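You operate a simulated robot arm through the tools that you are given. There is no shell and no other tool. Be economical: measure what you need, move in short steps, check, and stop when the job is done.

You are at the controls of a simulated two-armed robot. One attempt, no reset.

Task
Put the green box labelled "405" from the top of the cream table on top of the brown flat carton there and the green box marked "597" on the lower shelf of battery cart four. Fetch the yellow dust cap from the top of the orange bench and set it on the top of the grey stand. Shut the blue drawer. Do these in any order.

Only the result counts: the job must be done as asked and must still hold three seconds after the hand-in. Knocking over, shifting, dropping, spilling or breaking anything else fails it. Lids that push on must go on centred and level and be pressed home; caps that screw on are set level and turned clockwise until they are tight.

Robot
Two 7-joint arms with two-finger grippers on one trunk, on a base that drives. Base frame: it is fixed to the floor where the robot stands at the start and does not move with it; the origin is under the middle of the robot, x ahead of it, y to its left, z up; the surface under the hand at the start is at about z = 0.85. Readings come in m, degrees, newtons and seconds.
The left shoulder is at the start at [0.078, 0.151, 0.988], the right one opposite. With the tool pointing down near the work surface each hand reaches from about 0.24 to 0.78 m from the robot's upright axis, wherever it stands, measured 20 degrees to its own side. Places, roughly: blue drawer [-0.8, 2.5, 0.7]; flat carton [1.25, -0.25, 1]; lower shelf of battery cart four [0.9, 0.5, 0.2]; top of the grey stand [-1.3, -0.8, 0.9]; yellow dust cap (3x3x3 cm) [-0.9, 0.4, 0.8]. Payload 2.54 kg a hand.
The tool frame of a hand sits at the grasp point between the pads (the TCP): z along the fingers, y along the line on which they close. The tips reach 0.03 m beyond it. The gripper opens to 0.116 m. The gripper's body begins 0.095 m behind the TCP.
Orientation is that of the tool frame in the base frame, as a unit quaternion [x, y, z, w]. With the fingers straight down and closing along the base's y, the tool's x points along the base's -x, its y along +y and its z along -z.

Tools
- The arms move only by the tool jog_arm. It takes "left_plan", "right_plan" or both (then of equal length, played together; a hand with none holds still); each is a list of rows, each an object (a shift or turn left out is 0, a gripper value left out holds the last) with "linear": the shift along the base's x, y, z in m, a list of three; "rot": the turn, a rotation vector about the base's x, y, z in degrees, a list of three; "jaw": the gripper command, from -1 (shut) to 1 (fully open), values between in proportion. In form: [{"linear": [tx, ty, tz], "rot": [ax, ay, az], "jaw": jaw}, ...]. A call has 1 to 20 rows; each row shifts and turns the commanded pose from where the row before left it. Each row takes 0.2 s and may step no farther than 0.05 m and 8.6 degrees from the row before; otherwise, or with a gripper value out of range, the whole call is refused. Where a pose cannot be reached the arm comes as near as it can. A force on the tool above 40 N (or 10 N above the force at the start of the call, whichever is more), or a blocked arm, ends the call early, and 0.2 s more pass. Each finger travels about 0.072 m/s and halts on what it meets, pressing with about 24 N; the grip force reading is that of the motor and also rises with nothing between the fingers. The clock runs only during rows and for 0.2 s after the last one: add rows that do not move to give the fingers time. The reply holds the time, the measured pose of the TCP, the force on the tool along the base axes, the opening and the grip force, in the units named above and with some noise, with the torque about the TCP (base axes, N m) and any sound that the robot's microphone picked up.
- Cameras (640 x 400 px; columns grow to the right, rows downward): "scene" is now at [0.1283, 0.0448, 1.1534]; the picture's right is [0.71, -0.70, 0.00], its down [-0.13, -0.13, -0.98] and it looks along [0.69, 0.70, -0.18] (base axes); focal length 214 px, centre (320, 200). "left" rides on the left gripper at [0.069, 0.015, -0.122] in its tool frame; the picture's right is [-0.21, 0.98, 0.00], its down [-0.83, -0.18, -0.53] and it looks along [-0.52, -0.11, 0.85] (tool axes); focal length 251 px, centre (320, 200). "right" rides on the right gripper at [0.069, -0.015, -0.122] in its tool frame; the picture's right is [0.22, 0.98, 0.00], its down [-0.83, 0.18, -0.53] and it looks along [-0.52, 0.12, 0.85] (tool axes); focal length 251 px, centre (320, 200).
- get_image(camera): a new picture of that camera. It takes no simulated time.
- lift_body(by): slides the trunk up (or, below 0, down) by that many m; the arms and the scene camera ride with it, the base frame stays. It gives what a move gives, with no picture.
- roll_base(legs): drives the robot by 1 to 6 legs, each [ahead, left, turn to the left] in m, m and degrees, along the robot's own axes; the way and the turn of a leg run together, so that a leg with both is an arc; at most 1.5 m and 180 degrees a leg. The arms and the cameras ride along, it lands a little off, and it stops where it bumps. It gives what a move gives.
- pan_tilt(pan, tilt): turns the head with the scene camera to pan (to the left, within 80 degrees either way) and tilt (down, from -29 to 69), counted from straight ahead of the robot. It gives what a move gives.
- locate(camera, pixels): there is no depth. For up to 12 entries [column, row, z] of the newest picture of that camera ("zoom" is the newest enlarged one), the place [x, y] in the base frame at which the ray of that pixel passes the height z, good to about 0.002 m, but the place of the scene camera against the robot may be out by one fixed shift of up to 0.025 m in any direction. It takes no simulated time.
- zoom(camera, box): a new picture of the part [left, top, right, bottom] of that camera's present view, enlarged. It takes no simulated time.
- hand_in(): hands the job in; it is judged then, once.

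Go step by step. Measure first, check grasps and placings, and put right what went wrong. The budget is 110 turns and 88 pictures, counting those below and the enlarged ones. Unless the task says otherwise, let go and move clear before handing in.

The tools are called as name(argument=value, ...) on one line, values as JSON. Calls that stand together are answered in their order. jog_arm: Moves the arms, as the interface text tells. Its arguments: {"type":"object","properties":{"left_plan":{"type":"array","items":{"type":"object","properties":{"linear":{"type":"array","items":{"type":"number"}},"rot":{"type":"array","items":{"type":"number"}},"jaw":{"type":"number"}}}},"right_plan":{"type":"array","items":{"type":"object","properties":{"linear":{"type":"array","items":{"type":"number"}},"rot":{"type":"array","items":{"type":"number"}},"jaw":{"type":"number"}}}}},"required":[]} The other tools are called the same way: lift_body (by) slides the trunk up or down; roll_base (legs) drives the base; pan_tilt (pan, tilt) turns the head that bears the scene camera; get_image (camera) takes a picture; locate (camera, pixels) gives the place at which the rays of pixels pass given heights; zoom (camera, box) takes an enlarged picture of a part of a camera's view; hand_in () hands the job in.

At the start:

```text
clock: 0.0
left_tool_pos: [0.4341, 0.208, 1.1214]
left_tool_rot: [0.001, 1.0, 0.0, 0.0]
left_wrist_force: [-0.4, 0.4, 0.2]
left_wrist_torque: [0.0, 0.0, 0.0]
left_finger_gap: 0.1162
left_grasp_force: 0.1
right_tool_pos: [0.4422, -0.1919, 1.1328]
right_tool_rot: [0.001, 1.0, 0.001, 0.0]
right_wrist_force: [-0.8, 0.1, -0.4]
right_wrist_torque: [0.02, -0.03, 0.01]
right_finger_gap: 0.116
right_grasp_force: 0.1
trunk travel left (down, up): [-0.225, 0.064]
robot x, y, heading: [-0.0006, -0.0008, -0.4]
head pan, tilt: [45.5, 10.4]
```

scene: 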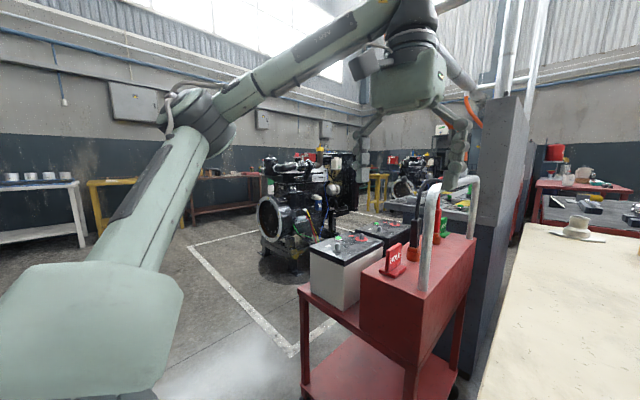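
right: 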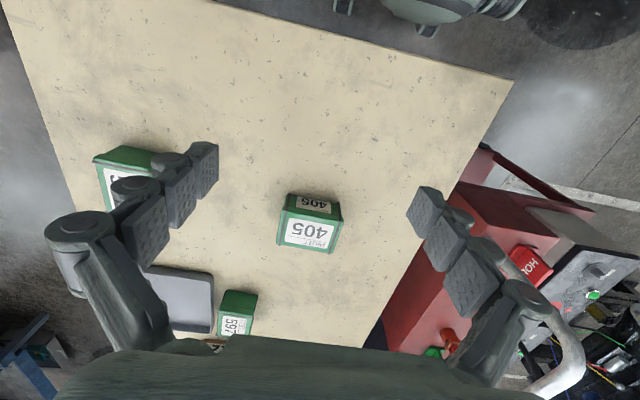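
left: 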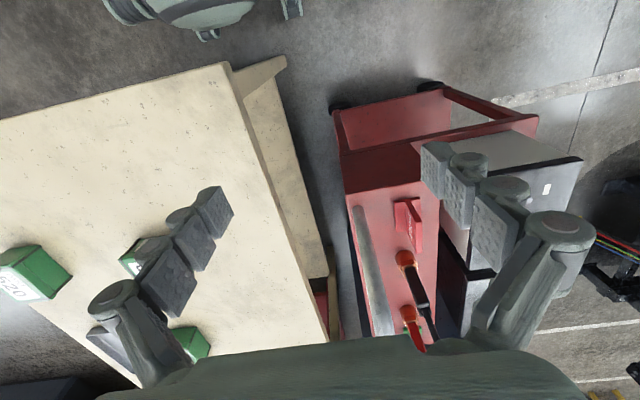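

The right hand's picture shows box 405 near (311,222), box 597 near (237,312), and a grey flat thing at (180,300). I'll look straight ahead with the head first.

pan_tilt(pan=-10, tilt=25)

get_image(camera="scene")

```text
clock: 1.2
left_tool_pos: [0.4337, 0.2086, 1.121]
left_tool_rot: [0.0, 1.0, -0.001, 0.0]
left_wrist_force: [0.1, -0.6, -0.2]
left_wrist_torque: [-0.01, 0.01, 0.03]
left_finger_gap: 0.1161
left_grasp_force: 0.0
right_tool_pos: [0.4419, -0.1931, 1.1331]
right_tool_rot: [0.001, 1.0, 0.0, 0.001]
right_wrist_force: [0.3, -0.3, 0.0]
right_wrist_torque: [-0.02, 0.0, 0.01]
right_finger_gap: 0.116
right_grasp_force: 0.0
trunk travel left (down, up): [-0.225, 0.064]
robot x, y, heading: [-0.0007, 0.0011, 0.1]
head pan, tilt: [-10.0, 25.0]
```

```text
84 pictures are left
```

scene: 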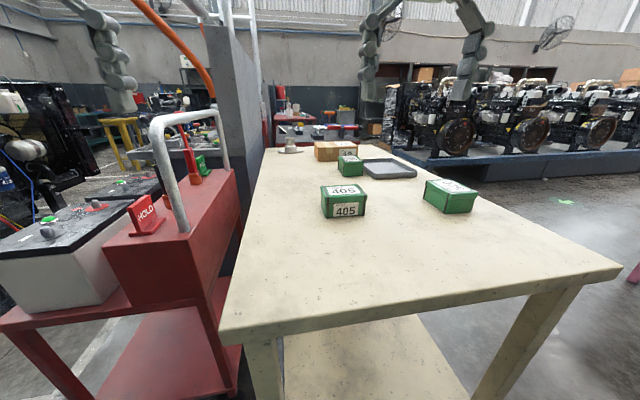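

The scene shows the three green boxes, the brown carton at (335,151), a grey tray at (388,168). I zoom in to read them.

zoom(camera="scene", box=[260, 120, 500, 270])

locate(camera="scene", pixels=[[322, 213, 0.85], [365, 216, 0.85], [345, 216, 0.85], [317, 160, 0.85], [352, 160, 0.85], [338, 174, 0.85], [363, 177, 0.85], [450, 212, 0.85], [220, 335, 0.85], [620, 268, 0.85], [270, 150, 0.85]])

locate(camera="right", pixels=[[277, 245, 0.85], [333, 254, 0.85], [283, 195, 0.93], [341, 205, 0.93], [218, 335, 0.85], [223, 292, 0.93], [257, 294, 0.93], [513, 80, 0.85], [105, 205, 0.85]])

```text
2.67 times, centred on (380, 195) of scene
```

zoom: 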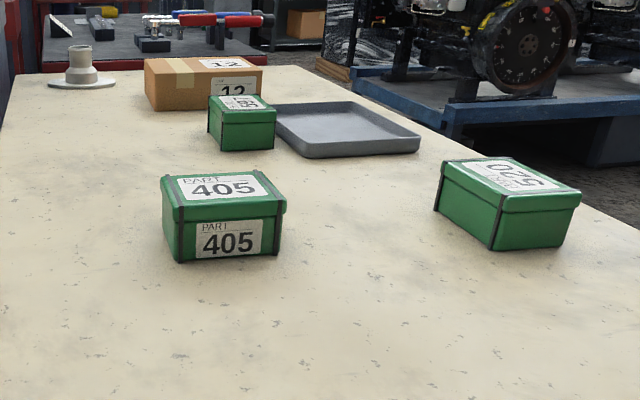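

```text
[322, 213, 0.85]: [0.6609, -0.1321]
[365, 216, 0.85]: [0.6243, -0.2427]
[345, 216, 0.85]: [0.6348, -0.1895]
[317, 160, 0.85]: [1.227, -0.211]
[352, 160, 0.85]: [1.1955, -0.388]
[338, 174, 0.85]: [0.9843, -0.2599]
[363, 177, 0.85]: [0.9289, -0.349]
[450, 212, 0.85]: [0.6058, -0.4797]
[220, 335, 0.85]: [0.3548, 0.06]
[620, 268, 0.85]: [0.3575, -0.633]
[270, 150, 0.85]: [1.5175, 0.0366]
```

```text
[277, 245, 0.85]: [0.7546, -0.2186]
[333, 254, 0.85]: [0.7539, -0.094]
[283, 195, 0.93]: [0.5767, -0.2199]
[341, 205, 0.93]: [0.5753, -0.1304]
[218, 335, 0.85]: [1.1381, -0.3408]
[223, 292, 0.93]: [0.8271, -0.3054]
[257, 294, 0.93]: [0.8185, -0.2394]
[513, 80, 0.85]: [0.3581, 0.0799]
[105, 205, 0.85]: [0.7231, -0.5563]
```

The scene reads 405 near, 597 behind it, 620 on the right, carton at the back. I zoom with the right hand camera for exact corners, and locate the table corner with both hand cameras for its height.

zoom(camera="right", box=[80, 130, 400, 330])

locate(camera="left", pixels=[[229, 64, 0.85], [229, 64, 0.83], [229, 64, 0.87], [124, 258, 0.85]])

locate(camera="right", pixels=[[513, 80, 0.83], [513, 80, 0.85], [513, 80, 0.87]])

```text
2.00 times, centred on (240, 230) of right
```

zoom: 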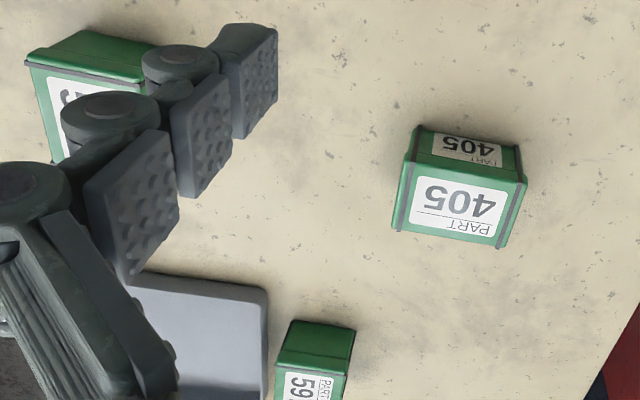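

```text
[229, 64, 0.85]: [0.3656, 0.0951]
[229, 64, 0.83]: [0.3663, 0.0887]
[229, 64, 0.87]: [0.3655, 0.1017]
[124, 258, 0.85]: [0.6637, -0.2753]
```

```text
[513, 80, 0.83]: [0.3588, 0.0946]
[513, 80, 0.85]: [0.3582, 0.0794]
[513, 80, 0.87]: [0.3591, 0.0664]
```

Table top comes out near z 0.836. I get the corners of 405 from this zoom at candidate heights.

locate(camera="zoom", pixels=[[417, 127, 0.836], [519, 147, 0.836], [408, 160, 0.89], [524, 182, 0.89], [393, 229, 0.89], [503, 247, 0.89], [408, 160, 0.91], [524, 182, 0.91], [393, 229, 0.91], [503, 247, 0.91], [287, 320, 0.836], [356, 330, 0.89]])

```text
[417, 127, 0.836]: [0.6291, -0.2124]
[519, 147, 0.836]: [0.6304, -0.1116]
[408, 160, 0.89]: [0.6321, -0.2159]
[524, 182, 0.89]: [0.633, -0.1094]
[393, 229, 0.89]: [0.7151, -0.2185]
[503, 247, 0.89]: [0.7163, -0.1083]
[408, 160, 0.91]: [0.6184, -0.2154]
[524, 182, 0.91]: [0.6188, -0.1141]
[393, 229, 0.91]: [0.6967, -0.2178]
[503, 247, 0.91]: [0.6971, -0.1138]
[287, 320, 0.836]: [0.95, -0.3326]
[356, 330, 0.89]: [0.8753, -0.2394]
```

Box 405 is about 0.105 (y) × 0.083 (x), top at 0.893, centre (0.672, -0.163). I turn the right hand 90° to close along x and go above it.

jog_arm(right_plan=[{"linear": [0.02, 0.003, -0.01], "rot": [0, 0, 8.2], "jaw": 1}, {"linear": [0.021, 0.003, -0.01], "rot": [0, 0, 8.2]}, {"linear": [0.021, 0.003, -0.01], "rot": [0, 0, 8.2]}, {"linear": [0.021, 0.003, -0.01], "rot": [0, 0, 8.2]}, {"linear": [0.021, 0.003, -0.01], "rot": [0, 0, 8.2]}, {"linear": [0.021, 0.003, -0.01], "rot": [0, 0, 8.2]}, {"linear": [0.021, 0.003, -0.01], "rot": [0, 0, 8.2]}, {"linear": [0.021, 0.003, -0.01], "rot": [0, 0, 8.2]}, {"linear": [0.021, 0.003, -0.01], "rot": [0, 0, 8.2]}, {"linear": [0.021, 0.003, -0.01], "rot": [0, 0, 8.2]}, {"linear": [0.021, 0.001, -0.01], "rot": [0, 0, 8]}, {}])

get_image(camera="right")

```text
clock: 3.9
left_tool_pos: [0.4337, 0.2066, 1.1205]
left_tool_rot: [0.0, 1.0, 0.0, 0.0]
left_wrist_force: [0.4, -0.7, -0.3]
left_wrist_torque: [0.01, -0.03, -0.03]
left_finger_gap: 0.1159
left_grasp_force: 0.1
right_tool_pos: [0.6718, -0.1612, 1.0225]
right_tool_rot: [0.707, -0.707, -0.002, 0.0]
right_wrist_force: [0.5, 0.7, 0.6]
right_wrist_torque: [0.0, -0.01, -0.01]
right_finger_gap: 0.1159
right_grasp_force: 0.0
trunk travel left (down, up): [-0.225, 0.064]
robot x, y, heading: [0.001, -0.0012, -0.2]
head pan, tilt: [-10.0, 25.0]
```

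```text
81 pictures are left
```

right: 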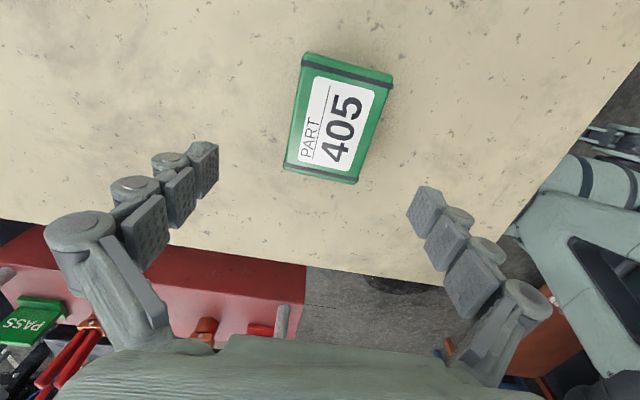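

The hand is turned. I check the box's top corners from here.

locate(camera="right", pixels=[[303, 65, 0.893], [388, 88, 0.893], [284, 167, 0.893], [358, 183, 0.893], [339, 127, 0.893]])

```text
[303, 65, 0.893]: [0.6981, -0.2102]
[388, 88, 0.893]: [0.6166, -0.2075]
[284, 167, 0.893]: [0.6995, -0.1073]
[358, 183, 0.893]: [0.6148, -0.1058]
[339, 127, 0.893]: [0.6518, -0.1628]
```

This near-overhead view gives x 0.615–0.699, so the top is really at 0.91 and the table at 0.85; centre (0.657, -0.163). I shift, go down to TCP 0.888 and close.

jog_arm(right_plan=[{"linear": [-0.0145, -0.001, -0.0]}, {"linear": [0, 0, -0.04]}, {"linear": [0, 0, -0.04]}, {"linear": [0, 0, -0.035]}, {"linear": [0, 0, -0.019]}, {"jaw": -1}, {"jaw": -1}, {"jaw": -1}, {"jaw": -1}])

```text
clock: 5.8
left_tool_pos: [0.4332, 0.2065, 1.1219]
left_tool_rot: [0.0, 1.0, 0.0, 0.0]
left_wrist_force: [-0.2, -0.9, 0.7]
left_wrist_torque: [0.01, 0.03, -0.03]
left_finger_gap: 0.1161
left_grasp_force: 0.0
right_tool_pos: [0.6569, -0.1624, 0.8877]
right_tool_rot: [-0.706, 0.708, 0.0, 0.001]
right_wrist_force: [0.0, 0.2, 1.6]
right_wrist_torque: [0.28, -0.23, -0.03]
right_finger_gap: 0.0798
right_grasp_force: 24.2
trunk travel left (down, up): [-0.225, 0.064]
robot x, y, heading: [0.0005, -0.0007, 0.1]
head pan, tilt: [-10.0, 25.0]
```

Gripped at 0.080 m. I lift, retract the hand near the body, and look right for the drive.

jog_arm(right_plan=[{"linear": [0, 0, 0.03]}, {"linear": [0, 0, 0.04]}, {"linear": [0, 0, 0.05]}, {"linear": [0, 0, 0.05]}, {"linear": [-0.04, -0.01, 0.03]}, {"linear": [-0.05, -0.01, 0.0]}, {"linear": [-0.05, -0.01, 0.0]}, {"linear": [-0.05, -0.01, 0.0]}, {}])

pan_tilt(pan=-65, tilt=25)

get_image(camera="scene")

```text
refused: row 5 steps farther than a row can; nothing moved
```

```text
clock: 7.1
left_tool_pos: [0.4345, 0.2077, 1.1214]
left_tool_rot: [0.0, 1.0, 0.0, 0.0]
left_wrist_force: [-0.6, -0.2, 1.7]
left_wrist_torque: [0.0, -0.02, 0.02]
left_finger_gap: 0.1162
left_grasp_force: 0.1
right_tool_pos: [0.6565, -0.1624, 0.8884]
right_tool_rot: [-0.707, 0.707, 0.001, 0.001]
right_wrist_force: [0.5, 0.5, 0.9]
right_wrist_torque: [0.2, -0.2, -0.05]
right_finger_gap: 0.0798
right_grasp_force: 23.5
trunk travel left (down, up): [-0.225, 0.064]
robot x, y, heading: [-0.0012, 0.0029, -0.4]
head pan, tilt: [-65.0, 25.0]
```

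```text
80 pictures are left
```

scene: 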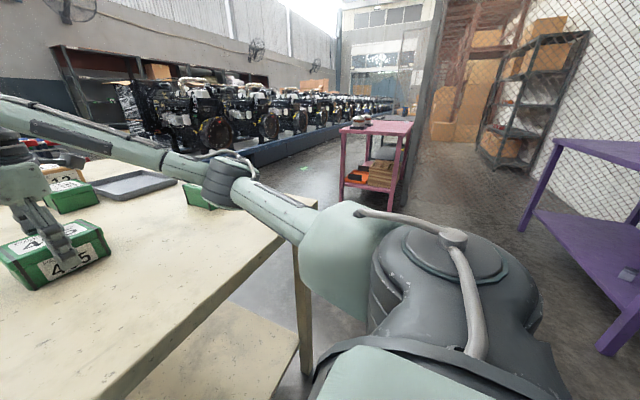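

The right side of the table has free floor, with a pink cart at (375,165) and a purple table at right. Lifting with smaller steps.

jog_arm(right_plan=[{"linear": [0, 0, 0.03]}, {"linear": [0, 0, 0.04]}, {"linear": [0, 0, 0.05]}, {"linear": [0, 0, 0.05]}, {"linear": [-0.03, -0.01, 0.03]}, {"linear": [-0.045, -0.01, 0.0]}, {"linear": [-0.045, -0.01, 0.0]}, {"linear": [-0.045, -0.01, 0.0]}, {"linear": [-0.045, -0.01, 0.0]}, {}])

get_image(camera="scene")

locate(camera="scene", pixels=[[345, 203, 0.0], [395, 208, 0.0], [520, 230, 0.0], [608, 355, 0], [316, 206, 0.85], [307, 370, 0.0], [427, 207, 0.0]])

```text
clock: 9.3
left_tool_pos: [0.4336, 0.2072, 1.1208]
left_tool_rot: [0.001, 1.0, 0.0, 0.0]
left_wrist_force: [0.3, 0.0, -0.1]
left_wrist_torque: [0.0, -0.01, 0.01]
left_finger_gap: 0.1158
left_grasp_force: 0.1
right_tool_pos: [0.4479, -0.2116, 1.0885]
right_tool_rot: [-0.707, 0.708, 0.001, 0.001]
right_wrist_force: [-0.4, -0.7, -4.0]
right_wrist_torque: [0.0, 0.02, -0.03]
right_finger_gap: 0.0797
right_grasp_force: 24.1
trunk travel left (down, up): [-0.225, 0.064]
robot x, y, heading: [0.0027, -0.004, 0.1]
head pan, tilt: [-65.0, 25.0]
```

```text
79 pictures are left
```

scene: 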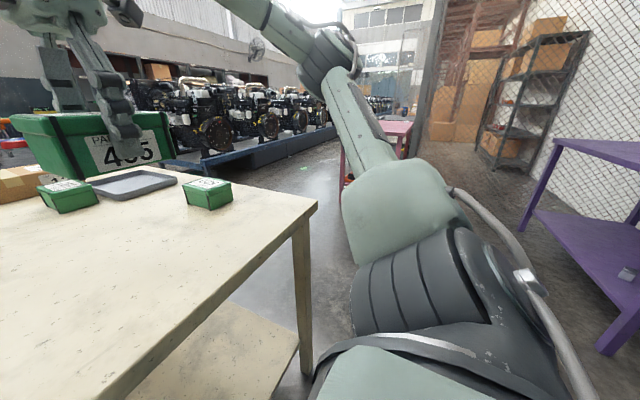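

```text
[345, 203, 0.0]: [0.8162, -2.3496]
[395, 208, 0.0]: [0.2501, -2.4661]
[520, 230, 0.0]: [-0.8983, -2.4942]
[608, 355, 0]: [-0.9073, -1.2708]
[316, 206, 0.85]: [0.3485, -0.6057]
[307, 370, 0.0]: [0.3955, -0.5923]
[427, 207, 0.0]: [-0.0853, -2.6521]
```

Free corridor between the table (edge y ≈ -0.62) and the pink cart. I drive around to the table's right side and face it.

roll_base(legs=[[-0.15, 0, 0], [0, -1.1, 0], [1.25, 0, 0], [0, 0, 90]])

pan_tilt(pan=-5, tilt=30)

get_image(camera="scene")

get_image(camera="left")

```text
clock: 30.9
left_tool_pos: [0.8954, -0.6758, 1.1213]
left_tool_rot: [-0.696, 0.718, 0.0, 0.0]
left_wrist_force: [-0.5, 0.1, 0.3]
left_wrist_torque: [0.0, -0.04, 0.0]
left_finger_gap: 0.1159
left_grasp_force: 0.3
right_tool_pos: [1.3148, -0.6749, 1.0883]
right_tool_rot: [1.0, -0.014, -0.001, 0.001]
right_wrist_force: [0.5, 0.0, -4.8]
right_wrist_torque: [0.01, -0.02, 0.04]
right_finger_gap: 0.0794
right_grasp_force: 24.1
trunk travel left (down, up): [-0.225, 0.064]
robot x, y, heading: [1.0894, -1.1182, 88.2]
head pan, tilt: [-65.0, 25.0]
```

```text
clock: 32.2
left_tool_pos: [0.8951, -0.6754, 1.121]
left_tool_rot: [-0.697, 0.717, 0.0, 0.001]
left_wrist_force: [0.8, 0.5, -0.2]
left_wrist_torque: [-0.02, 0.01, 0.04]
left_finger_gap: 0.1158
left_grasp_force: 0.0
right_tool_pos: [1.3147, -0.6747, 1.0878]
right_tool_rot: [1.0, -0.014, -0.001, 0.0]
right_wrist_force: [0.4, -0.3, -4.3]
right_wrist_torque: [-0.01, 0.03, 0.04]
right_finger_gap: 0.0796
right_grasp_force: 24.0
trunk travel left (down, up): [-0.225, 0.064]
robot x, y, heading: [1.0899, -1.1143, 88.6]
head pan, tilt: [-5.0, 30.0]
```

```text
78 pictures are left
```

scene: 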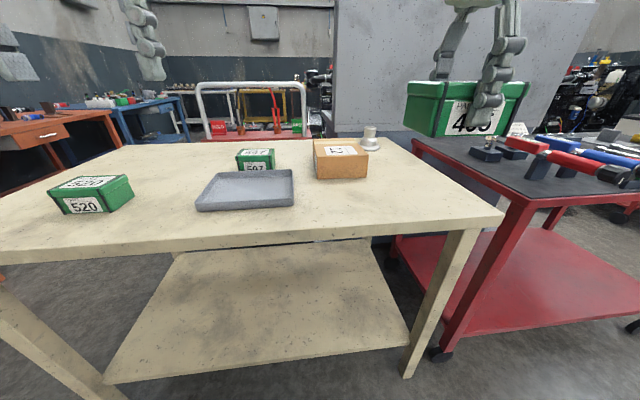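

```text
77 pictures are left
```

left: 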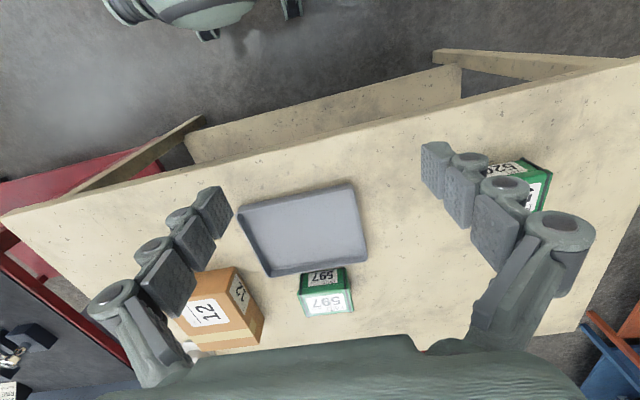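

Now at (1.09,-1.114) facing the table; carton at scene (340,160), 597 at (255,160). I move 0.11 m closer and zoom with the left camera.

roll_base(legs=[[0.11, 0, 1.5]])

zoom(camera="left", box=[140, 160, 400, 322])

get_image(camera="scene")

```text
clock: 33.4
left_tool_pos: [0.8857, -0.5698, 1.1212]
left_tool_rot: [-0.706, 0.708, 0.0, -0.001]
left_wrist_force: [-0.5, 0.0, -0.5]
left_wrist_torque: [-0.01, -0.04, -0.04]
left_finger_gap: 0.116
left_grasp_force: 0.0
right_tool_pos: [1.3049, -0.5581, 1.0878]
right_tool_rot: [1.0, -0.003, -0.001, 0.001]
right_wrist_force: [0.9, 0.6, -4.8]
right_wrist_torque: [-0.01, 0.02, 0.0]
right_finger_gap: 0.0795
right_grasp_force: 24.0
trunk travel left (down, up): [-0.225, 0.064]
robot x, y, heading: [1.0909, -1.0055, 89.7]
head pan, tilt: [-5.0, 30.0]
```

```text
2.46 times, centred on (270, 241) of left
```

zoom: 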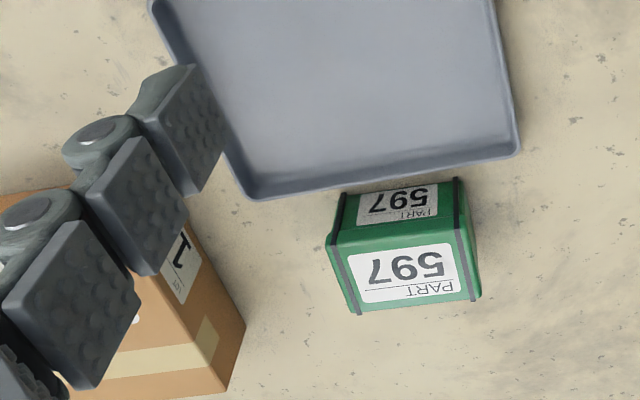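

```text
75 pictures are left
```

scene: 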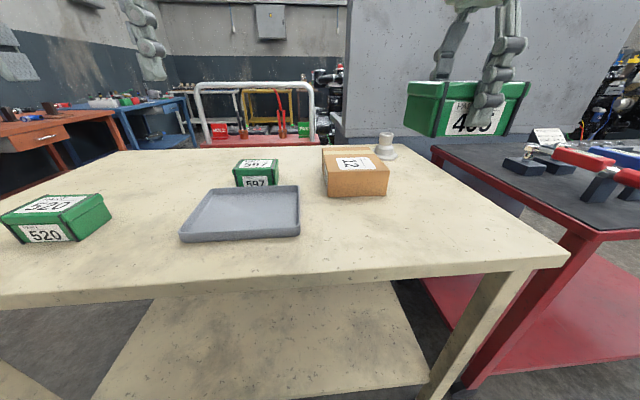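

I locate 597's corners (zoom) and the carton's far-left corners at a few heights.

locate(camera="zoom", pixels=[[330, 243, 0.9], [468, 228, 0.9], [358, 315, 0.9], [481, 299, 0.9], [345, 192, 0.85], [460, 178, 0.85], [246, 323, 0.85], [227, 390, 0.94], [227, 390, 0.92], [521, 152, 0.87], [255, 198, 0.87]])

locate(camera="scene", pixels=[[327, 196, 0.85], [388, 196, 0.85], [327, 171, 0.92], [389, 170, 0.92], [322, 151, 0.92], [372, 150, 0.92], [236, 188, 0.85], [278, 187, 0.85]])

```text
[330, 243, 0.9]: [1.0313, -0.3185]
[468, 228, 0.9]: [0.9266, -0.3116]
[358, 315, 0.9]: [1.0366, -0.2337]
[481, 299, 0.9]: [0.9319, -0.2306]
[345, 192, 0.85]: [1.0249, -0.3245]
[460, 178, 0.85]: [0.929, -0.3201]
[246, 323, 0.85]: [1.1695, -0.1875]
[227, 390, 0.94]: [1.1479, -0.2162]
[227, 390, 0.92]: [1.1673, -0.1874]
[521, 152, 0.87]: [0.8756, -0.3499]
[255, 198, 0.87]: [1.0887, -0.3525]
```

```text
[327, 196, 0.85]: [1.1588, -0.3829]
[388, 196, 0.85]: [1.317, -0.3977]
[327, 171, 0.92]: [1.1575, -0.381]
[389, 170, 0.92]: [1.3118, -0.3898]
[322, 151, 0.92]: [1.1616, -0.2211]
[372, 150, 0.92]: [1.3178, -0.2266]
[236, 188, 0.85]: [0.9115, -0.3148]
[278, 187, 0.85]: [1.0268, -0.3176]
```

Carton top is at 0.92 (both heights match at (1.168,-0.187)). I check the carton in the right camera too.

get_image(camera="right")

zoom(camera="scene", box=[220, 120, 420, 245])

```text
74 pictures are left
```

right: 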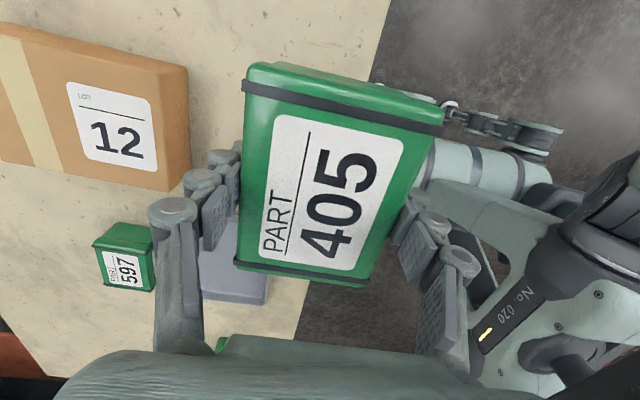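

```text
3.20 times, centred on (320, 182) of scene
```

zoom: 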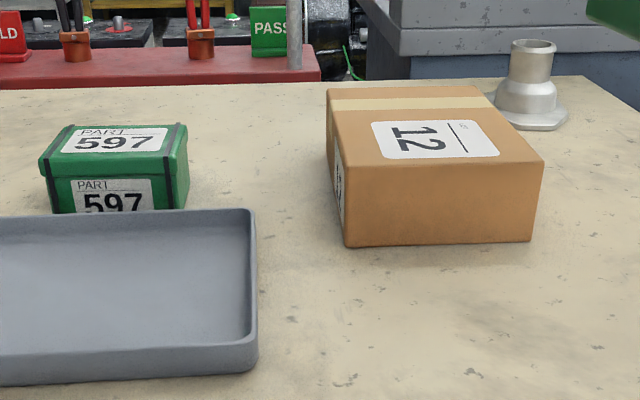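

locate(camera="right", pixels=[[187, 67, 0.92], [168, 190, 0.92], [0, 160, 0.92], [0, 24, 0.92], [94, 246, 0.91], [148, 290, 0.85]])

locate(camera="zoom", pixels=[[328, 89, 0.92], [478, 84, 0.92], [543, 160, 0.92], [345, 164, 0.92], [180, 207, 0.85]])

```text
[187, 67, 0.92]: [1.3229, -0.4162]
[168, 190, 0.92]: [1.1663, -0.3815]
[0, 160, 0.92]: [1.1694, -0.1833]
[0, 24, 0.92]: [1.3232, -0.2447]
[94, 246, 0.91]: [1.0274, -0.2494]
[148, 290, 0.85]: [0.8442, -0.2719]
```

```text
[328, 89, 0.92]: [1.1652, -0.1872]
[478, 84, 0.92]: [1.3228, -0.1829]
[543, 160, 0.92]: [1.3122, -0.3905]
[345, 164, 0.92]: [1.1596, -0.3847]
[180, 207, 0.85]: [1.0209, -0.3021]
```

Carton top spans x 1.165–1.32, y -0.387–-0.187, centre (1.242,-0.288). I carry 405 over it and lower to just above contact.

jog_arm(right_plan=[{"linear": [-0.009, 0.0386, 0]}, {"linear": [-0.009, 0.0386, 0]}, {"linear": [-0.009, 0.0386, 0]}, {"linear": [-0.009, 0.0386, 0]}, {"linear": [-0.009, 0.0386, 0]}, {"linear": [-0.009, 0.0386, 0]}, {"linear": [-0.009, 0.0386, 0]}, {"linear": [0, 0, -0.04]}, {"linear": [0, 0, -0.04]}, {"linear": [0, 0, -0.03]}, {"linear": [0, 0, -0.01]}, {}])

get_image(camera="left")

zoom(camera="scene", box=[260, 80, 460, 205])

```text
clock: 36.0
left_tool_pos: [0.8851, -0.5714, 1.1207]
left_tool_rot: [-0.707, 0.708, 0.001, 0.0]
left_wrist_force: [-1.1, -0.2, -0.8]
left_wrist_torque: [-0.06, 0.03, -0.03]
left_finger_gap: 0.1158
left_grasp_force: 0.0
right_tool_pos: [1.2562, -0.3354, 0.958]
right_tool_rot: [1.0, -0.003, -0.001, -0.002]
right_wrist_force: [1.1, 3.1, 8.0]
right_wrist_torque: [-0.81, 0.06, -0.02]
right_finger_gap: 0.0794
right_grasp_force: 22.8
right hand out of reach, approached as far as the arm can: row 6, 7
trunk travel left (down, up): [-0.225, 0.064]
robot x, y, heading: [1.0961, -1.0057, 89.6]
head pan, tilt: [-5.0, 30.0]
```

```text
72 pictures are left
```

left: 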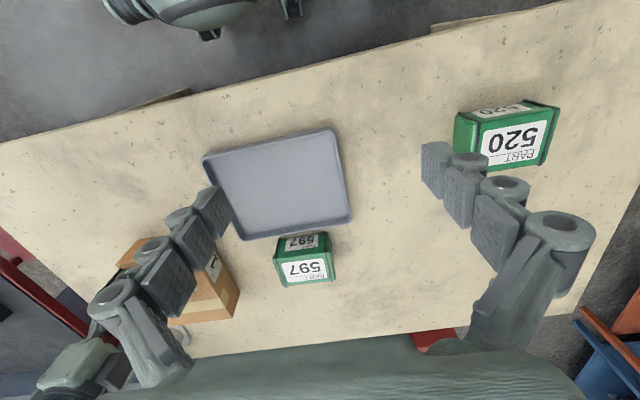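

```text
3.20 times, centred on (360, 142) of scene
```

zoom: 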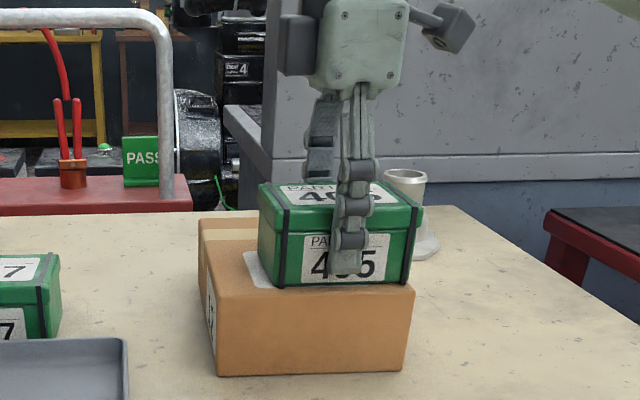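

Reach ended early: the box rests near the carton's front edge (y -0.335). I raise slightly and try 0.03 m farther at the lower height.

jog_arm(right_plan=[{"linear": [0, 0, 0.012]}, {"linear": [-0.007, 0.015, 0]}, {"linear": [-0.006, 0.015, 0]}, {}])

```text
clock: 37.0
left_tool_pos: [0.8859, -0.5698, 1.1209]
left_tool_rot: [-0.706, 0.708, 0.0, 0.0]
left_wrist_force: [0.1, -0.3, 0.2]
left_wrist_torque: [0.02, -0.02, 0.0]
left_finger_gap: 0.116
left_grasp_force: 0.1
right_tool_pos: [1.242, -0.3054, 0.966]
right_tool_rot: [1.0, -0.002, 0.0, 0.0]
right_wrist_force: [0.1, -0.2, -4.8]
right_wrist_torque: [-0.01, 0.03, 0.0]
right_finger_gap: 0.0795
right_grasp_force: 23.8
trunk travel left (down, up): [-0.225, 0.064]
robot x, y, heading: [1.0916, -1.0068, 89.8]
head pan, tilt: [-5.0, 30.0]
```

Reached (1.242,-0.305). Now lower gently to contact.

jog_arm(right_plan=[{"linear": [0, 0, -0.004]}, {"linear": [0, 0, -0.003]}, {"linear": [0, 0, -0.002]}, {}])

```text
clock: 38.0
left_tool_pos: [0.8881, -0.5694, 1.1201]
left_tool_rot: [-0.706, 0.708, 0.0, 0.001]
left_wrist_force: [0.7, -0.3, 0.0]
left_wrist_torque: [0.01, 0.02, -0.03]
left_finger_gap: 0.116
left_grasp_force: 0.0
right_tool_pos: [1.2419, -0.3046, 0.9575]
right_tool_rot: [1.0, -0.003, -0.001, 0.001]
right_wrist_force: [0.1, -0.1, -3.9]
right_wrist_torque: [-0.01, 0.05, 0.01]
right_finger_gap: 0.0796
right_grasp_force: 24.4
trunk travel left (down, up): [-0.225, 0.064]
robot x, y, heading: [1.09, -1.0037, 89.8]
head pan, tilt: [-5.0, 30.0]
```

Still hanging (-3.9 N); a few more millimetres until it bears.

jog_arm(right_plan=[{"linear": [0, 0, -0.001]}, {"linear": [0, 0, -0.001]}, {}])

```text
clock: 38.8
left_tool_pos: [0.8866, -0.5718, 1.121]
left_tool_rot: [-0.706, 0.708, 0.0, 0.0]
left_wrist_force: [0.1, -0.3, 0.8]
left_wrist_torque: [0.0, 0.01, 0.03]
left_finger_gap: 0.1161
left_grasp_force: 0.0
right_tool_pos: [1.2416, -0.3062, 0.9575]
right_tool_rot: [1.0, -0.003, -0.002, -0.001]
right_wrist_force: [1.0, 4.8, 8.2]
right_wrist_torque: [-0.14, -0.11, 0.08]
right_finger_gap: 0.0797
right_grasp_force: 24.1
trunk travel left (down, up): [-0.225, 0.064]
robot x, y, heading: [1.0927, -1.0051, 89.8]
head pan, tilt: [-5.0, 30.0]
```

It bears (8 N). Release and rise; opening is symmetric, then lift clear.

jog_arm(right_plan=[{"jaw": -0.3}, {"jaw": 0.3}, {"jaw": 0.75}, {"jaw": 0.75}, {"linear": [0, 0, 0.03]}, {"linear": [0, 0, 0.04]}, {"linear": [0, -0.04, 0.03]}, {"linear": [0.01, -0.045, 0.01]}, {"linear": [0.01, -0.045, 0.01]}, {"linear": [0.01, -0.045, 0.01]}, {}])

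zoom(camera="scene", box=[220, 90, 420, 215])

```text
clock: 41.2
left_tool_pos: [0.8851, -0.5701, 1.1203]
left_tool_rot: [-0.706, 0.709, 0.001, 0.0]
left_wrist_force: [0.3, -0.7, -0.1]
left_wrist_torque: [0.01, -0.03, -0.03]
left_finger_gap: 0.116
left_grasp_force: 0.0
right_tool_pos: [1.2708, -0.4804, 1.0869]
right_tool_rot: [1.0, -0.003, 0.0, 0.0]
right_wrist_force: [-1.1, -0.3, 0.4]
right_wrist_torque: [0.0, 0.01, -0.01]
right_finger_gap: 0.1013
right_grasp_force: 0.1
trunk travel left (down, up): [-0.225, 0.064]
robot x, y, heading: [1.095, -1.0084, 89.7]
head pan, tilt: [-5.0, 30.0]
```

```text
3.20 times, centred on (320, 152) of scene
```

zoom: 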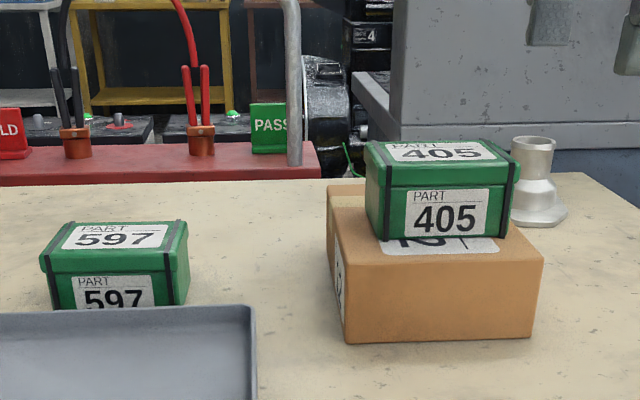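

405 sits on the carton. Next is 597 with the left hand, tilted about 40° forward so that it can later reach onto the low shelf. I go to a stand-off and look.

jog_arm(left_plan=[{"linear": [0.016, 0.025, -0.01], "rot": [6.7, 0, 0], "jaw": 1}, {"linear": [0.016, 0.025, -0.01], "rot": [6.7, 0, 0]}, {"linear": [0.016, 0.025, -0.01], "rot": [6.7, 0, 0]}, {"linear": [0.016, 0.025, -0.01], "rot": [6.7, 0, 0]}, {"linear": [0.016, 0.025, -0.01], "rot": [6.7, 0, 0]}, {"linear": [0.015, 0.025, -0.01], "rot": [6.5, 0, 0]}, {}])

get_image(camera="left")

```text
clock: 42.8
left_tool_pos: [0.9819, -0.4211, 1.0603]
left_tool_rot: [-0.663, 0.666, 0.243, 0.242]
left_wrist_force: [0.3, -0.9, 0.4]
left_wrist_torque: [-0.02, 0.0, 0.01]
left_finger_gap: 0.1159
left_grasp_force: 0.0
right_tool_pos: [1.272, -0.4801, 1.0881]
right_tool_rot: [1.0, -0.003, -0.001, 0.001]
right_wrist_force: [-1.6, -0.8, -0.4]
right_wrist_torque: [-0.01, -0.01, -0.02]
right_finger_gap: 0.1014
right_grasp_force: 0.1
trunk travel left (down, up): [-0.225, 0.064]
robot x, y, heading: [1.0902, -1.0046, 89.8]
head pan, tilt: [-5.0, 30.0]
```

```text
69 pictures are left
```

left: 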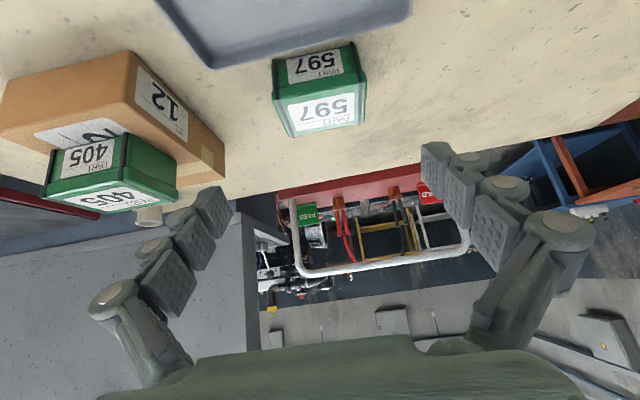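

zoom(camera="left", box=[240, 20, 400, 150])

```text
3.08 times, centred on (320, 85) of left
```

zoom: 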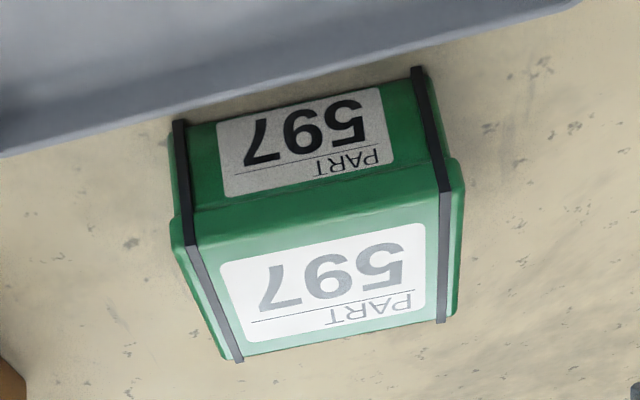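

locate(camera="zoom", pixels=[[175, 248, 0.908], [462, 193, 0.908], [222, 360, 0.908], [455, 313, 0.908], [175, 123, 0.85], [425, 70, 0.85]])

```text
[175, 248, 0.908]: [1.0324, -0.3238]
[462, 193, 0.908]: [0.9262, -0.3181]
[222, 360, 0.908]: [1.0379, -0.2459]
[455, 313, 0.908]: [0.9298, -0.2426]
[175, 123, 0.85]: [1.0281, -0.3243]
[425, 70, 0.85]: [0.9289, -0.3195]
```

Box 597: centre (0.982,-0.283), yawed about -2.8°, lid 0.107 wide against 0.116 opening. I align the yaw and go to a point 0.09 m short along the tool axis.

jog_arm(left_plan=[{"linear": [0, 0.018, -0.025], "rot": [0, 0, -2.8]}, {"linear": [0, 0.018, -0.03]}, {"linear": [0, 0.018, -0.02]}, {"linear": [0, 0.018, -0.025]}, {}, {}])

get_image(camera="left")

```text
clock: 44.2
left_tool_pos: [0.9806, -0.3482, 0.9606]
left_tool_rot: [-0.646, 0.682, 0.236, 0.247]
left_wrist_force: [0.6, 0.0, 0.2]
left_wrist_torque: [0.04, -0.01, 0.04]
left_finger_gap: 0.1158
left_grasp_force: 0.0
right_tool_pos: [1.2719, -0.4805, 1.0879]
right_tool_rot: [1.0, -0.002, -0.001, 0.001]
right_wrist_force: [-0.2, -0.3, 0.0]
right_wrist_torque: [0.0, -0.02, 0.01]
right_finger_gap: 0.1014
right_grasp_force: 0.1
trunk travel left (down, up): [-0.225, 0.064]
robot x, y, heading: [1.0927, -1.0054, 89.7]
head pan, tilt: [-5.0, 30.0]
```

```text
67 pictures are left
```

left: 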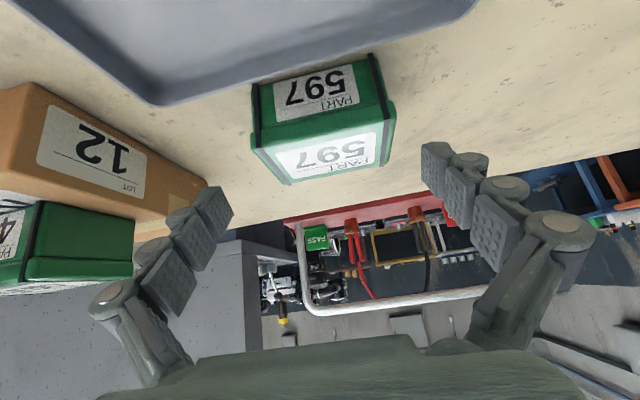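

locate(camera="left", pixels=[[251, 148, 0.908], [396, 122, 0.908], [288, 184, 0.908], [389, 165, 0.908], [256, 86, 0.85], [374, 56, 0.85]])

```text
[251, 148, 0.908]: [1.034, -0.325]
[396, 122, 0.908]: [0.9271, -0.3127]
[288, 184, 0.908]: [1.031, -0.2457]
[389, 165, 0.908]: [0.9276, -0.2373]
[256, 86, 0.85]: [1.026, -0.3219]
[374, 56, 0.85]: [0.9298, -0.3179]
```

Centre x ≈ 0.980 confirmed; I slide in straight and stop before closing.

jog_arm(left_plan=[{"linear": [-0.0005, 0.014, -0.019]}, {"linear": [0, 0.014, -0.019]}, {"linear": [0, 0.014, -0.018]}, {"linear": [0, 0.014, -0.017]}, {}])

get_image(camera="left")

```text
clock: 45.4
left_tool_pos: [0.9811, -0.2928, 0.8874]
left_tool_rot: [-0.646, 0.682, 0.236, 0.248]
left_wrist_force: [0.0, -0.3, 0.3]
left_wrist_torque: [0.02, 0.0, -0.01]
left_finger_gap: 0.1158
left_grasp_force: 0.1
right_tool_pos: [1.2715, -0.4807, 1.0865]
right_tool_rot: [1.0, -0.002, -0.001, 0.001]
right_wrist_force: [-0.1, -0.6, 0.4]
right_wrist_torque: [0.0, 0.0, 0.01]
right_finger_gap: 0.1014
right_grasp_force: 0.1
trunk travel left (down, up): [-0.225, 0.064]
robot x, y, heading: [1.0912, -1.0051, 89.8]
head pan, tilt: [-5.0, 30.0]
```

```text
66 pictures are left
```

left: 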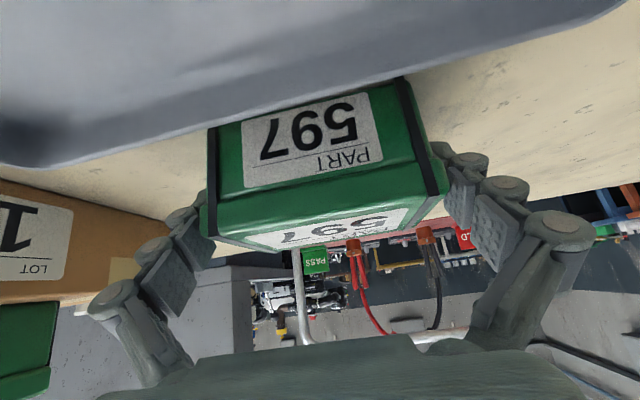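

The fingers straddle 597 with no contact. Closing, then lifting.

jog_arm(left_plan=[{"jaw": -0.2}, {"jaw": -1}, {"jaw": -1}, {"linear": [0, 0, 0.01]}, {"linear": [0, -0.005, 0.03]}, {"linear": [0, -0.01, 0.04]}, {}])

```text
clock: 47.0
left_tool_pos: [0.9803, -0.3086, 0.9673]
left_tool_rot: [-0.648, 0.681, 0.236, 0.246]
left_wrist_force: [0.6, -0.8, -4.8]
left_wrist_torque: [-0.04, 0.05, -0.02]
left_finger_gap: 0.1092
left_grasp_force: 23.9
right_tool_pos: [1.2719, -0.4787, 1.0856]
right_tool_rot: [1.0, -0.003, 0.0, 0.001]
right_wrist_force: [0.0, -0.4, 0.2]
right_wrist_torque: [-0.02, -0.02, 0.03]
right_finger_gap: 0.1013
right_grasp_force: 0.2
trunk travel left (down, up): [-0.225, 0.064]
robot x, y, heading: [1.0878, -1.0071, 90.0]
head pan, tilt: [-5.0, 30.0]
```

597 is held (lid grip, 0.109). I retract both hands, then drive around to the front of the cart.

jog_arm(left_plan=[{"linear": [-0.01, -0.03, 0.035]}, {"linear": [-0.01, -0.03, 0.035]}, {"linear": [-0.01, -0.045, 0.01]}, {"linear": [-0.01, -0.045, 0]}, {"linear": [-0.01, -0.045, 0]}, {"linear": [-0.01, -0.04, 0]}, {}])

roll_base(legs=[[-0.15, 0, 0], [0, 1.2, 0], [0, 0, -90], [0, 1.3, 0]])

pan_tilt(pan=25, tilt=35)

get_image(camera="scene")

```text
clock: 48.6
left_tool_pos: [0.9199, -0.5447, 1.0473]
left_tool_rot: [-0.646, 0.682, 0.237, 0.247]
left_wrist_force: [0.2, 0.1, -4.8]
left_wrist_torque: [-0.03, 0.0, -0.03]
left_finger_gap: 0.1093
left_grasp_force: 23.6
right_tool_pos: [1.2719, -0.4796, 1.0868]
right_tool_rot: [1.0, -0.002, 0.0, 0.0]
right_wrist_force: [-1.0, -0.9, 0.5]
right_wrist_torque: [0.0, 0.0, 0.0]
right_finger_gap: 0.1013
right_grasp_force: 0.1
trunk travel left (down, up): [-0.225, 0.064]
robot x, y, heading: [1.0916, -1.0019, 89.5]
head pan, tilt: [-5.0, 30.0]
```

```text
clock: 77.5
left_tool_pos: [0.3779, 0.3068, 1.0473]
left_tool_rot: [0.031, 0.939, -0.01, 0.342]
left_wrist_force: [0.5, -1.3, -4.8]
left_wrist_torque: [0.06, 0.08, 0.0]
left_finger_gap: 0.1096
left_grasp_force: 23.9
right_tool_pos: [0.4355, -0.0463, 1.0872]
right_tool_rot: [-0.701, 0.713, 0.001, 0.0]
right_wrist_force: [-0.9, 0.4, 0.1]
right_wrist_torque: [0.01, 0.0, 0.0]
right_finger_gap: 0.1015
right_grasp_force: 0.0
trunk travel left (down, up): [-0.225, 0.064]
robot x, y, heading: [-0.089, 0.1397, -0.9]
head pan, tilt: [-5.0, 30.0]
```

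```text
clock: 78.5
left_tool_pos: [0.378, 0.3067, 1.0469]
left_tool_rot: [0.03, 0.939, -0.009, 0.342]
left_wrist_force: [-0.2, 0.3, -5.0]
left_wrist_torque: [0.04, 0.07, 0.0]
left_finger_gap: 0.1092
left_grasp_force: 23.7
right_tool_pos: [0.4372, -0.0462, 1.0864]
right_tool_rot: [-0.701, 0.713, 0.0, -0.001]
right_wrist_force: [-0.5, 1.2, -0.3]
right_wrist_torque: [0.02, 0.01, -0.04]
right_finger_gap: 0.1017
right_grasp_force: 0.0
trunk travel left (down, up): [-0.225, 0.064]
robot x, y, heading: [-0.0876, 0.1442, -1.1]
head pan, tilt: [25.0, 35.0]
```

```text
65 pictures are left
```

scene: 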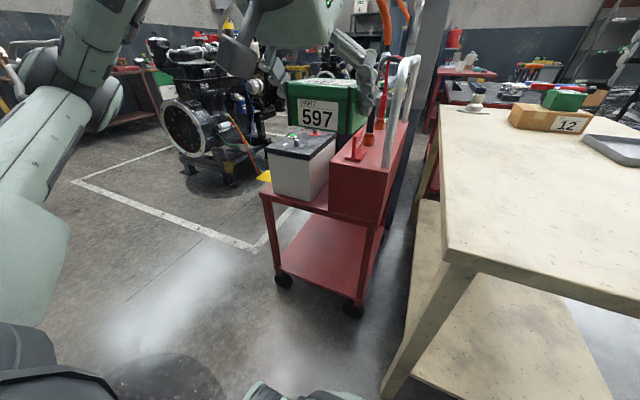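

The cart's near side is open: lower shelf's near edge runs (276,265)–(358,300). I zoom to measure it.

zoom(camera="scene", box=[230, 130, 430, 330])

```text
2.00 times, centred on (330, 230) of scene
```

zoom: 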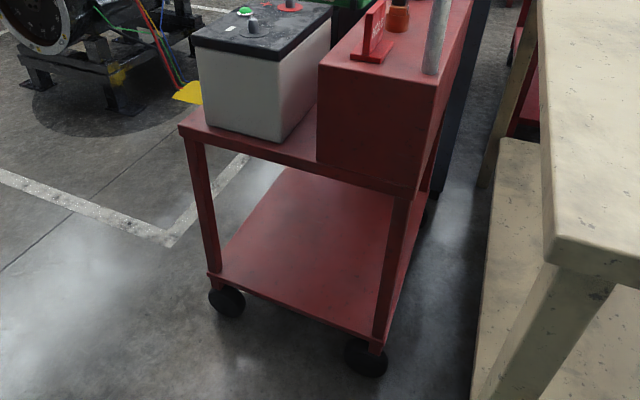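

locate(camera="zoom", pixels=[[210, 273, 0.2], [382, 341, 0.2], [210, 273, 0.17], [382, 341, 0.17], [180, 130, 0.55], [412, 195, 0.55], [228, 300, 0.0], [366, 370, 0.0], [287, 165, 0.2], [400, 268, 0.2]])

```text
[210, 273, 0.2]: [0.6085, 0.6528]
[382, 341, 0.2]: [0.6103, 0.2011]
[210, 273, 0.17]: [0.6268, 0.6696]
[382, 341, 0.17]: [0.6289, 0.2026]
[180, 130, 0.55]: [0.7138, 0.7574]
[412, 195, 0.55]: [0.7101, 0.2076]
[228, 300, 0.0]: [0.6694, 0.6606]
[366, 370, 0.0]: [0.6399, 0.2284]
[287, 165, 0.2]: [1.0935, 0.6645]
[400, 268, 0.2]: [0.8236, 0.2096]
```

Lower shelf near edge x≈0.61, y 0.20–0.655, z≈0.2; upper deck z≈0.65. I tuck the right hand, move the base to about (0.05,0.40) and lower the trunk.

jog_arm(right_plan=[{"linear": [-0.03, 0, 0.03]}, {"linear": [-0.03, 0, 0.03]}, {"linear": [-0.03, 0, 0.03]}, {"linear": [-0.03, 0, 0.03]}, {"linear": [-0.02, 0, 0.02]}, {}])

roll_base(legs=[[0, 0.26, 1], [0.14, 0, 0]])

pan_tilt(pan=5, tilt=45)

get_image(camera="scene")

```text
clock: 79.9
left_tool_pos: [0.3791, 0.3062, 1.0483]
left_tool_rot: [0.031, 0.939, -0.01, 0.342]
left_wrist_force: [0.4, 0.8, -4.9]
left_wrist_torque: [-0.01, 0.04, -0.01]
left_finger_gap: 0.1096
left_grasp_force: 24.1
right_tool_pos: [0.297, -0.0459, 1.2249]
right_tool_rot: [-0.701, 0.713, 0.001, 0.001]
right_wrist_force: [-0.5, 0.3, -1.0]
right_wrist_torque: [-0.04, -0.03, -0.03]
right_finger_gap: 0.1016
right_grasp_force: 0.0
trunk travel left (down, up): [-0.225, 0.064]
robot x, y, heading: [-0.0879, 0.1405, -1.1]
head pan, tilt: [25.0, 35.0]
```

```text
clock: 83.9
left_tool_pos: [0.5172, 0.5739, 1.0476]
left_tool_rot: [0.023, 0.94, -0.007, 0.341]
left_wrist_force: [0.5, 0.4, -4.3]
left_wrist_torque: [0.0, 0.01, 0.0]
left_finger_gap: 0.1096
left_grasp_force: 23.9
right_tool_pos: [0.4418, 0.2195, 1.2243]
right_tool_rot: [-0.706, 0.708, 0.001, 0.0]
right_wrist_force: [-0.3, 0.0, -0.3]
right_wrist_torque: [-0.01, 0.06, 0.03]
right_finger_gap: 0.1017
right_grasp_force: 0.0
trunk travel left (down, up): [-0.225, 0.064]
robot x, y, heading: [0.0555, 0.4057, 0.1]
head pan, tilt: [25.0, 35.0]
```

```text
clock: 84.7
left_tool_pos: [0.5167, 0.5734, 1.0482]
left_tool_rot: [0.023, 0.939, -0.008, 0.342]
left_wrist_force: [0.2, 0.9, -4.8]
left_wrist_torque: [0.0, 0.05, 0.0]
left_finger_gap: 0.1093
left_grasp_force: 24.1
right_tool_pos: [0.4402, 0.2214, 1.2243]
right_tool_rot: [-0.707, 0.708, 0.001, 0.001]
right_wrist_force: [-0.2, -0.4, 0.3]
right_wrist_torque: [-0.01, 0.0, 0.01]
right_finger_gap: 0.1014
right_grasp_force: 0.1
trunk travel left (down, up): [-0.225, 0.064]
robot x, y, heading: [0.0566, 0.3993, 0.1]
head pan, tilt: [5.0, 45.0]
```

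```text
63 pictures are left
```

scene: 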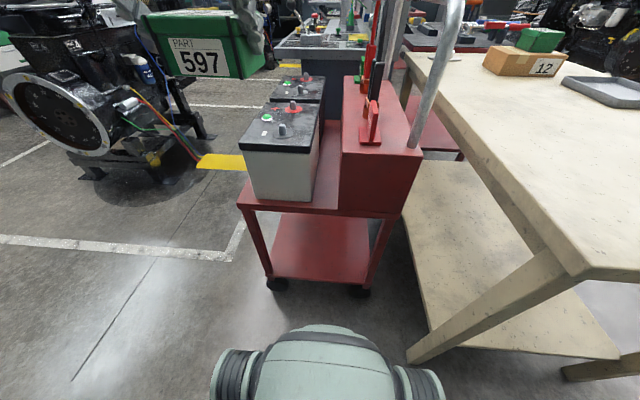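

From here the lower shelf edge is (268,279)–(366,284). I measure, pull the left hand back and lower the trunk.

locate(camera="scene", pixels=[[268, 279, 0.2], [366, 285, 0.2], [240, 208, 0.64], [405, 216, 0.64], [283, 215, 0.2], [368, 217, 0.2]])

jog_arm(left_plan=[{"linear": [-0.03, -0.01, 0]}, {"linear": [-0.04, -0.01, 0]}, {}])

lift_body(by=-0.22)

```text
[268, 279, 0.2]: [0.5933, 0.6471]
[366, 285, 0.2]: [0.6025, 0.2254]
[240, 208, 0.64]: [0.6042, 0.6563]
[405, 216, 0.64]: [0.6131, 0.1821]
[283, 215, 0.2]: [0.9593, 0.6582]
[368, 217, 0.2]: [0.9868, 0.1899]
```

```text
clock: 85.5
left_tool_pos: [0.4543, 0.5572, 1.052]
left_tool_rot: [0.005, 0.943, -0.013, 0.333]
left_wrist_force: [0.0, -0.6, -4.8]
left_wrist_torque: [0.0, 0.08, -0.01]
left_finger_gap: 0.1093
left_grasp_force: 24.2
right_tool_pos: [0.4405, 0.2209, 1.2249]
right_tool_rot: [-0.706, 0.708, 0.001, 0.0]
right_wrist_force: [-0.3, -0.9, -0.2]
right_wrist_torque: [0.01, -0.01, 0.0]
right_finger_gap: 0.1016
right_grasp_force: 0.0
trunk travel left (down, up): [-0.225, 0.064]
robot x, y, heading: [0.0578, 0.4032, -0.2]
head pan, tilt: [5.0, 45.0]
```

```text
clock: 87.8
left_tool_pos: [0.4511, 0.5587, 0.8314]
left_tool_rot: [0.008, 0.943, -0.015, 0.333]
left_wrist_force: [0.6, 1.4, -4.9]
left_wrist_torque: [0.02, 0.05, -0.01]
left_finger_gap: 0.1093
left_grasp_force: 24.2
right_tool_pos: [0.4415, 0.2212, 1.0046]
right_tool_rot: [-0.706, 0.708, 0.001, 0.001]
right_wrist_force: [0.3, -0.4, -0.7]
right_wrist_torque: [-0.03, -0.01, -0.02]
right_finger_gap: 0.1016
right_grasp_force: 0.0
trunk travel left (down, up): [-0.005, 0.284]
robot x, y, heading: [0.0548, 0.4034, -0.1]
head pan, tilt: [5.0, 45.0]
```

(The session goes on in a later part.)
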